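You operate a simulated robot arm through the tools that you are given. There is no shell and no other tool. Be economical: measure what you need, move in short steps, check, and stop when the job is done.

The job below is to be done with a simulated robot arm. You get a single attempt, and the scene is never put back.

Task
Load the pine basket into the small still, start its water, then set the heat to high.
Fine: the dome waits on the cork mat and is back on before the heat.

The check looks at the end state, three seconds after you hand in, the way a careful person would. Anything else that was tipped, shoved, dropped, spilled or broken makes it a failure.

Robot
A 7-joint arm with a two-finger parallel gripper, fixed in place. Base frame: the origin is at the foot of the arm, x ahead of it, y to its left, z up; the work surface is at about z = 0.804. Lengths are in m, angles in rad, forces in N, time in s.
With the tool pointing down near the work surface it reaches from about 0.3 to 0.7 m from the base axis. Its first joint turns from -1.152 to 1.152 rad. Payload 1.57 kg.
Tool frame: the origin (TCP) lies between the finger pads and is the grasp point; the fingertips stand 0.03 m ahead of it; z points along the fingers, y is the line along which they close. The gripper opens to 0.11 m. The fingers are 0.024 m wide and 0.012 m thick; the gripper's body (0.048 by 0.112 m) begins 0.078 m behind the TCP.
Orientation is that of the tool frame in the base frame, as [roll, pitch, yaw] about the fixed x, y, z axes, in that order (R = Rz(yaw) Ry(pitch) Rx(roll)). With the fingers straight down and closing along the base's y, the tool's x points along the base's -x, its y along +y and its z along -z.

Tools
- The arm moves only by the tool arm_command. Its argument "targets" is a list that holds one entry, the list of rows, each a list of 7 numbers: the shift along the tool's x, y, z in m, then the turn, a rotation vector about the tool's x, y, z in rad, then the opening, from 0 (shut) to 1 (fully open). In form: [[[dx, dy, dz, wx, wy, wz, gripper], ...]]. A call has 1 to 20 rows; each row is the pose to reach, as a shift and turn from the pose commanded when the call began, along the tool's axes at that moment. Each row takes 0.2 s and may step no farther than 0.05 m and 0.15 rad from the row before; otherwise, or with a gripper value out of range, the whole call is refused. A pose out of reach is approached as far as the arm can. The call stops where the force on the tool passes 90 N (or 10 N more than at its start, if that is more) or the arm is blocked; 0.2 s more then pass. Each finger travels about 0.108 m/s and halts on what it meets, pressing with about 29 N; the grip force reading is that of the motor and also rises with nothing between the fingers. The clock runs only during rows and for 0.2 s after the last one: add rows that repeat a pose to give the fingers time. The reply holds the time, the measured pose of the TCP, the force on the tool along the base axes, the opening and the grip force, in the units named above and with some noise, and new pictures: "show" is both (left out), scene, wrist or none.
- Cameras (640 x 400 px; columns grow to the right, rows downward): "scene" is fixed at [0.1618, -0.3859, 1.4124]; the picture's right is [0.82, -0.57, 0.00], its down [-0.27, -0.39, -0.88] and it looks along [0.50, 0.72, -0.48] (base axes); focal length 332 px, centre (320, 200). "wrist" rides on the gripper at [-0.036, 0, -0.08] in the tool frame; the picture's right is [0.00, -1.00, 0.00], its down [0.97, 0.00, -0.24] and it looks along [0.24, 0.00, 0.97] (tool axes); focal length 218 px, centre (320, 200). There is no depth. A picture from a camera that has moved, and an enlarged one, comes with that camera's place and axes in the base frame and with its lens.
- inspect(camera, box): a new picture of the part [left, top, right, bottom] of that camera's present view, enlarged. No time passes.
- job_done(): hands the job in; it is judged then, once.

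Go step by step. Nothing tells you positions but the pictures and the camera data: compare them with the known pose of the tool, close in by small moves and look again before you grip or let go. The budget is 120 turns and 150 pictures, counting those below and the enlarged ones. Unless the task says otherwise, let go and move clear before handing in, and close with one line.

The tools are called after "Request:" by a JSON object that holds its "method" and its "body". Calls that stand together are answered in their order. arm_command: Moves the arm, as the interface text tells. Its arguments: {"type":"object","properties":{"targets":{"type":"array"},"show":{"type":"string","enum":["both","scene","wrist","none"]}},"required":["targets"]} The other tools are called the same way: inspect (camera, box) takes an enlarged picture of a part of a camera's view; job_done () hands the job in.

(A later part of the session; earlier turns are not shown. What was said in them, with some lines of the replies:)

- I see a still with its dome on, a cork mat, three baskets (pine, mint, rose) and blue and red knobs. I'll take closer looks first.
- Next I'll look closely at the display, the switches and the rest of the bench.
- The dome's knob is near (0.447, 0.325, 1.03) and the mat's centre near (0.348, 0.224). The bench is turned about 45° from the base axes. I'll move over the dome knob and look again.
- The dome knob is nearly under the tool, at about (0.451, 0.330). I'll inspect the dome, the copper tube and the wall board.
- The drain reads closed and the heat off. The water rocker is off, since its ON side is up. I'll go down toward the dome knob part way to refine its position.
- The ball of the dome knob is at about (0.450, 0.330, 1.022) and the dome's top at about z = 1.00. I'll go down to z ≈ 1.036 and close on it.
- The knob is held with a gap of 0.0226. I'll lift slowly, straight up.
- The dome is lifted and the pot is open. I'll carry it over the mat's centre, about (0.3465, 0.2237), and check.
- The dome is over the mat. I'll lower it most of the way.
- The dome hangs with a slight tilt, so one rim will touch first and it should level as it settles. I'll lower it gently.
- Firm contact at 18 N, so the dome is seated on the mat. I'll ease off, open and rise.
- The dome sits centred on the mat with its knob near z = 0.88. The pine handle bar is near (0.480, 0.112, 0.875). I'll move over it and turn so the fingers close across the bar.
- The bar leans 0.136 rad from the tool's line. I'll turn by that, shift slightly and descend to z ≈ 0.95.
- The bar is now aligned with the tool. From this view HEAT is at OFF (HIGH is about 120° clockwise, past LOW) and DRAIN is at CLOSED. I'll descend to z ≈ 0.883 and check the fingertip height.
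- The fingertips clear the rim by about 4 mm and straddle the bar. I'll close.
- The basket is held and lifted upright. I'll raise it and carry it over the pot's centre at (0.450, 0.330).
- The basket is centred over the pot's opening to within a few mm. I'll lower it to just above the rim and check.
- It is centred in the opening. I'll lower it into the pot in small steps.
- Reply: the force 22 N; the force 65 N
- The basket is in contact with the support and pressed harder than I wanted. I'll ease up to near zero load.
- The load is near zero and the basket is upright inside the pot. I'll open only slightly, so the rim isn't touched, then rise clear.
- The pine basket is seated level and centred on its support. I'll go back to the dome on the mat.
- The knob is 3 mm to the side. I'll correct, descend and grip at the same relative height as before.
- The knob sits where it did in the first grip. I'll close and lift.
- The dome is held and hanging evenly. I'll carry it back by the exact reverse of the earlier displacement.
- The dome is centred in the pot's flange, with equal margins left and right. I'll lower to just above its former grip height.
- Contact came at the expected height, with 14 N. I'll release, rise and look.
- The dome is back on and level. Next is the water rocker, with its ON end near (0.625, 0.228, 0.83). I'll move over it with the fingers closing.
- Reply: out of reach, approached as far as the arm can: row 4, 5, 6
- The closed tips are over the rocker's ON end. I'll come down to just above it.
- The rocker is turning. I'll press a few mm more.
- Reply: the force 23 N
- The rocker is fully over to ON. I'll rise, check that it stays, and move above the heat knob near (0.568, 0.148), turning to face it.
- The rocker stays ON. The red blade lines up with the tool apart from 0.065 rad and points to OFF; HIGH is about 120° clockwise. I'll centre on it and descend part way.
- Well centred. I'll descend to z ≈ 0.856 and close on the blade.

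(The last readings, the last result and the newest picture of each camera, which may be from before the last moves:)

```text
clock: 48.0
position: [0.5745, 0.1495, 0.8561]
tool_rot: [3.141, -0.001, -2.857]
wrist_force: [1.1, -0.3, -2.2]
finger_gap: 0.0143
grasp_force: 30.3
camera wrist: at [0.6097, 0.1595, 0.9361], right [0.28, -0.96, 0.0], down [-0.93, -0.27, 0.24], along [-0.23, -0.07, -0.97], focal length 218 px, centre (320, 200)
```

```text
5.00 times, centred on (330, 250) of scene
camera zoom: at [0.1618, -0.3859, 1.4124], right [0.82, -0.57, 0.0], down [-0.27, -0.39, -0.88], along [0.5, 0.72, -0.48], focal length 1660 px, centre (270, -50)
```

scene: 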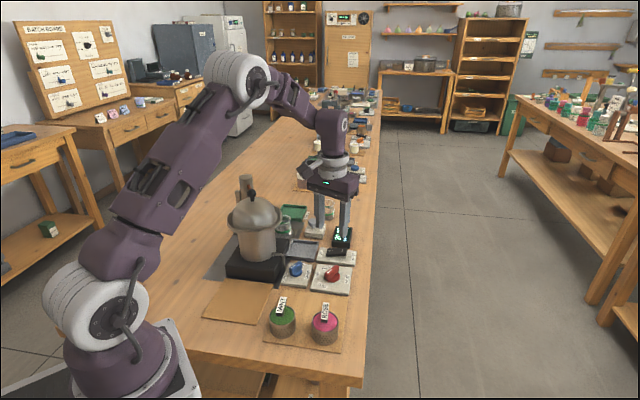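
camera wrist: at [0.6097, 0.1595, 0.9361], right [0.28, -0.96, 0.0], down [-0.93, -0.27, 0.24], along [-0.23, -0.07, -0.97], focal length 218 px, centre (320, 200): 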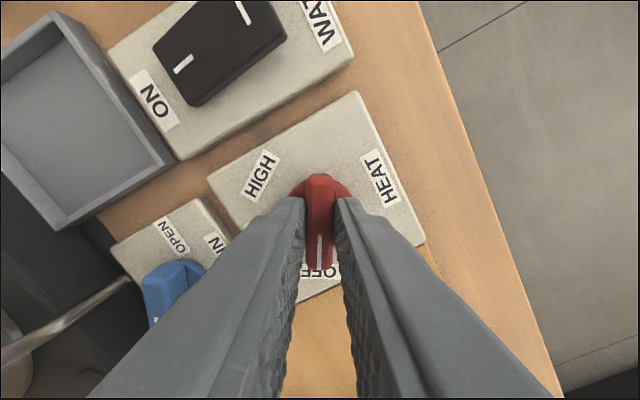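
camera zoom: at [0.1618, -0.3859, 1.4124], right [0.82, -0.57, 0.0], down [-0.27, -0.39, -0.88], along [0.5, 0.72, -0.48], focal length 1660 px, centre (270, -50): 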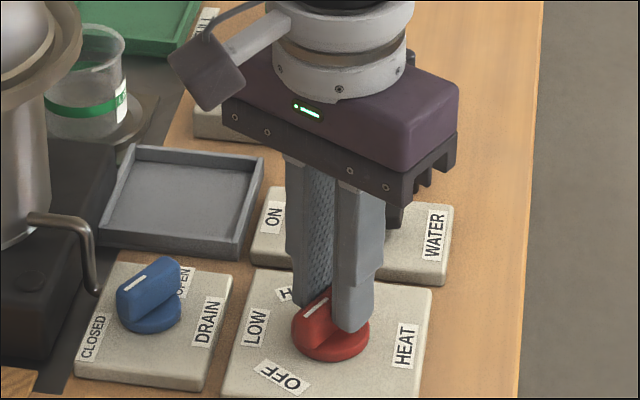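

The blade is gripped. I'll turn it clockwise in small steps, checking the force part way.

Request:
{"method": "arm_command", "body": {"targets": [[[0, 0, 0, 0, 0, 0.1, 0], [0, 0, 0, 0, 0, 0.2, 0], [0, 0, 0, 0, 0, 0.3, 0], [0, 0, 0, 0, 0, 0.4, 0], [0, 0, 0, 0, 0, 0.5, 0]]], "show": "wrist"}}

Request:
{"method": "inspect", "body": {"camera": "scene", "box": [290, 210, 370, 290]}}

```text
clock: 49.2
position: [0.5751, 0.1475, 0.8563]
tool_rot: [-3.141, -0.004, 2.924]
wrist_force: [-9.0, -6.3, -1.3]
finger_gap: 0.0138
grasp_force: 30.7
camera wrist: at [0.6105, 0.1409, 0.9361], right [-0.22, -0.98, 0.0], down [-0.95, 0.21, 0.24], along [-0.24, 0.05, -0.97], focal length 218 px, centre (320, 200)
```

wrist: 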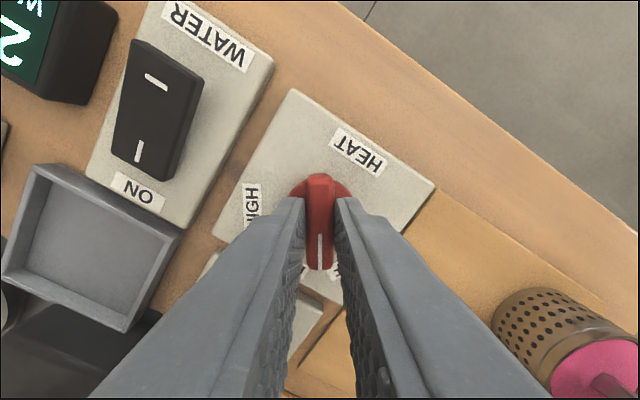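

```text
5.00 times, centred on (330, 250) of scene
camera zoom: at [0.1615, -0.386, 1.4124], right [0.82, -0.57, 0.0], down [-0.27, -0.39, -0.88], along [0.5, 0.72, -0.48], focal length 1660 px, centre (270, -50)
```

zoom: 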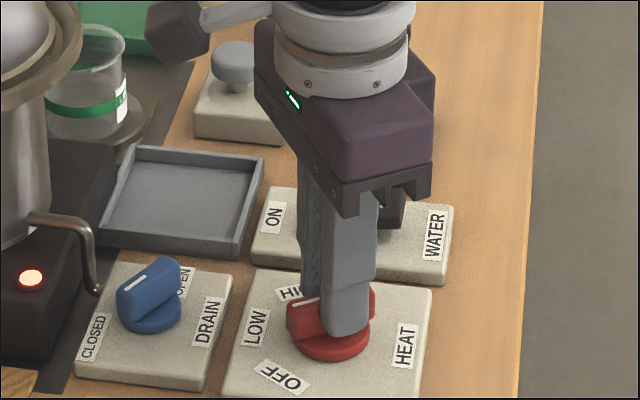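

The knob turns with the tool and the hotplate's lamp has lit. I'll continue.

Request:
{"method": "arm_command", "body": {"targets": [[[0, 0, 0, 0, 0, 0.1, 0], [0, 0, 0, 0, 0, 0.2, 0], [0, 0, 0, 0, 0, 0.3, 0], [0, 0, 0, 0, 0, 0.4, 0], [0, 0, 0, 0, 0, 0.5, 0], [0, 0, 0, 0, 0, 0.6, 0], [0, 0, 0, 0, 0, 0.7, 0], [0, 0, 0, 0, 0, 0.8, 0]]], "show": "wrist"}}

```text
clock: 51.0
position: [0.5737, 0.1465, 0.8564]
tool_rot: [-3.138, -0.001, 2.124]
wrist_force: [-21.2, -22.0, 6.4]
finger_gap: 0.0138
grasp_force: 31.2
camera wrist: at [0.5936, 0.117, 0.9361], right [-0.85, -0.53, 0.0], down [-0.51, 0.83, 0.24], along [-0.13, 0.2, -0.97], focal length 218 px, centre (320, 200)
```

wrist: 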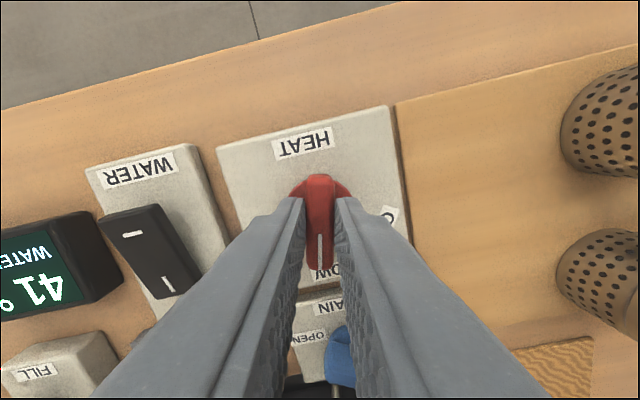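

Request:
{"method": "arm_command", "body": {"targets": [[[-0.0003, -0.001, 0, 0, 0, 0.08, 0], [-0.0005, -0.002, 0, 0, 0, 0.18, 0], [-0.0005, -0.002, 0, 0, 0, 0.28, 0], [-0.0005, -0.002, 0, 0, 0, 0.38, 0], [-0.0005, -0.002, 0, 0, 0, 0.48, 0], [-0.0005, -0.002, 0, 0, 0, 0.58, 0], [-0.0005, -0.002, 0, 0, 0, 0.68, 0], [-0.0005, -0.002, 0, 0, 0, 0.78, 0]]], "show": "wrist"}}

Request:
{"method": "inspect", "body": {"camera": "scene", "box": [290, 210, 370, 290]}}

```text
clock: 52.8
position: [0.5726, 0.1472, 0.8563]
tool_rot: [-3.136, 0.0, 1.343]
wrist_force: [-22.9, -14.3, -4.2]
finger_gap: 0.0139
grasp_force: 30.1
camera wrist: at [0.5654, 0.1123, 0.9362], right [-0.97, 0.22, 0.0], down [0.22, 0.95, 0.24], along [0.05, 0.23, -0.97], focal length 218 px, centre (320, 200)
```

wrist: 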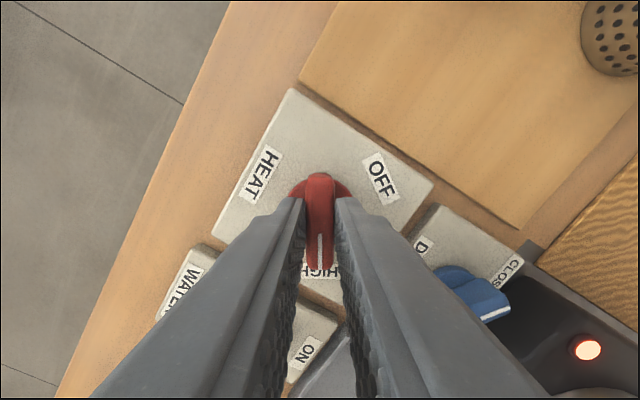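

```text
5.00 times, centred on (330, 250) of scene
camera zoom: at [0.1613, -0.3862, 1.4124], right [0.82, -0.57, 0.0], down [-0.27, -0.39, -0.88], along [0.5, 0.72, -0.48], focal length 1660 px, centre (270, -50)
```

zoom: 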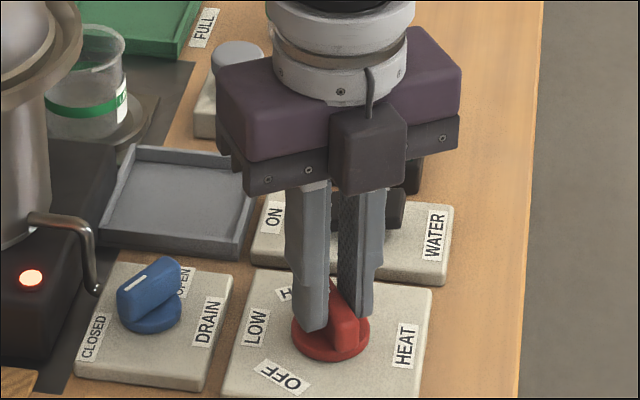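

The pointer is now centred on HIGH. I'll release, rise and verify.

Request:
{"method": "arm_command", "body": {"targets": [[[-0.001, -0.001, 0, 0, 0, 0.02, 0], [-0.001, -0.001, 0, 0, 0, 0.02, 0.15], [-0.001, -0.001, 0, 0, 0, 0.02, 0.35], [-0.001, -0.001, 0, 0, 0, 0.02, 0.35], [-0.001, -0.001, -0.04, 0, 0, 0.02, 0.35], [-0.001, -0.001, -0.085, 0, 0, 0.02, 0.35], [-0.001, -0.001, -0.13, 0, 0, 0.02, 0.35], [-0.001, -0.001, -0.16, 0, 0, 0.02, 0.35]]]}}

Request:
{"method": "inspect", "body": {"camera": "scene", "box": [220, 180, 370, 330]}}

Request:
{"method": "inspect", "body": {"camera": "wrist", "box": [240, 100, 400, 260]}}

```text
clock: 54.6
position: [0.574, 0.1471, 1.0175]
tool_rot: [-3.14, -0.001, 1.327]
wrist_force: [0.2, -0.4, -0.1]
finger_gap: 0.0386
grasp_force: 0.3
camera wrist: at [0.5664, 0.1122, 1.0965], right [-0.97, 0.24, 0.0], down [0.24, 0.94, 0.24], along [0.06, 0.23, -0.97], focal length 218 px, centre (320, 200)
```

scene: 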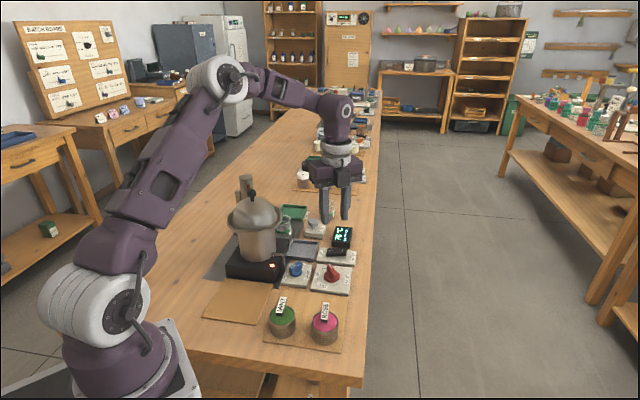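
wrist: 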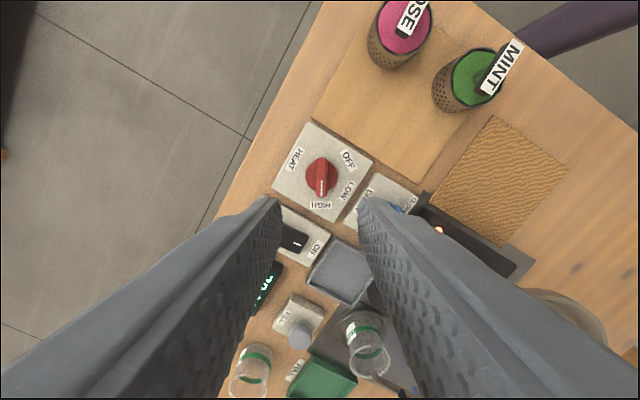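

```text
2.67 times, centred on (295, 255) of scene
camera zoom: at [0.1618, -0.3859, 1.4124], right [0.82, -0.57, 0.0], down [-0.27, -0.39, -0.88], along [0.5, 0.72, -0.48], focal length 885 px, centre (387, 53)
```

zoom: 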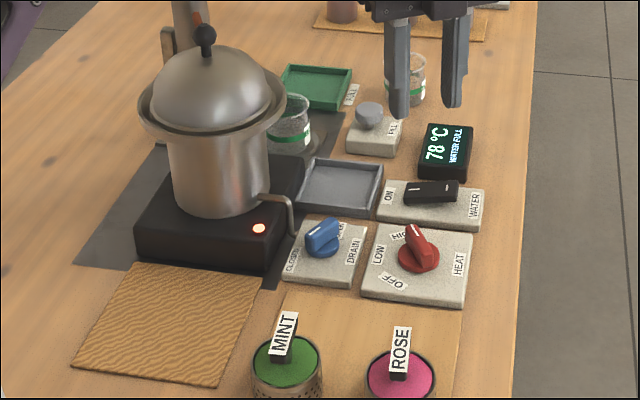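

```text
2.50 times, centred on (320, 180) of wrist
camera zoom: at [0.5664, 0.1122, 1.0965], right [-0.97, 0.24, 0.0], down [0.24, 0.94, 0.24], along [0.06, 0.23, -0.97], focal length 546 px, centre (320, 250)
```

zoom: 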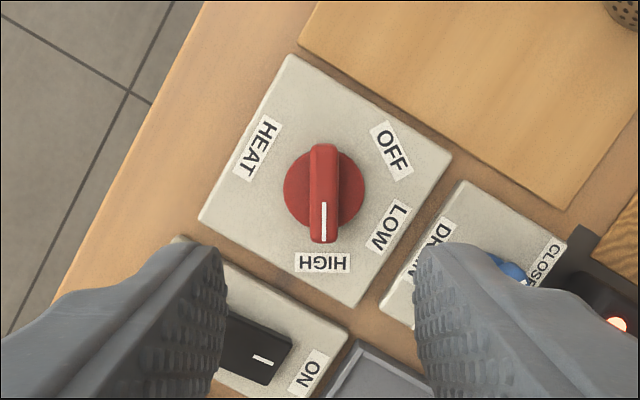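

Heat points to HIGH, the lamp is lit and the temperature is rising. The water rocker is ON, the drain is closed, the dome is seated over the pine basket, and the arm is clear. I'm handing in.

Request:
{"method": "job_done", "body": {}}

```text
The job is handed in.
```

The pine basket is in the small still with the dome back on, the water is running and the heat is set to HIGH. The job is handed in.
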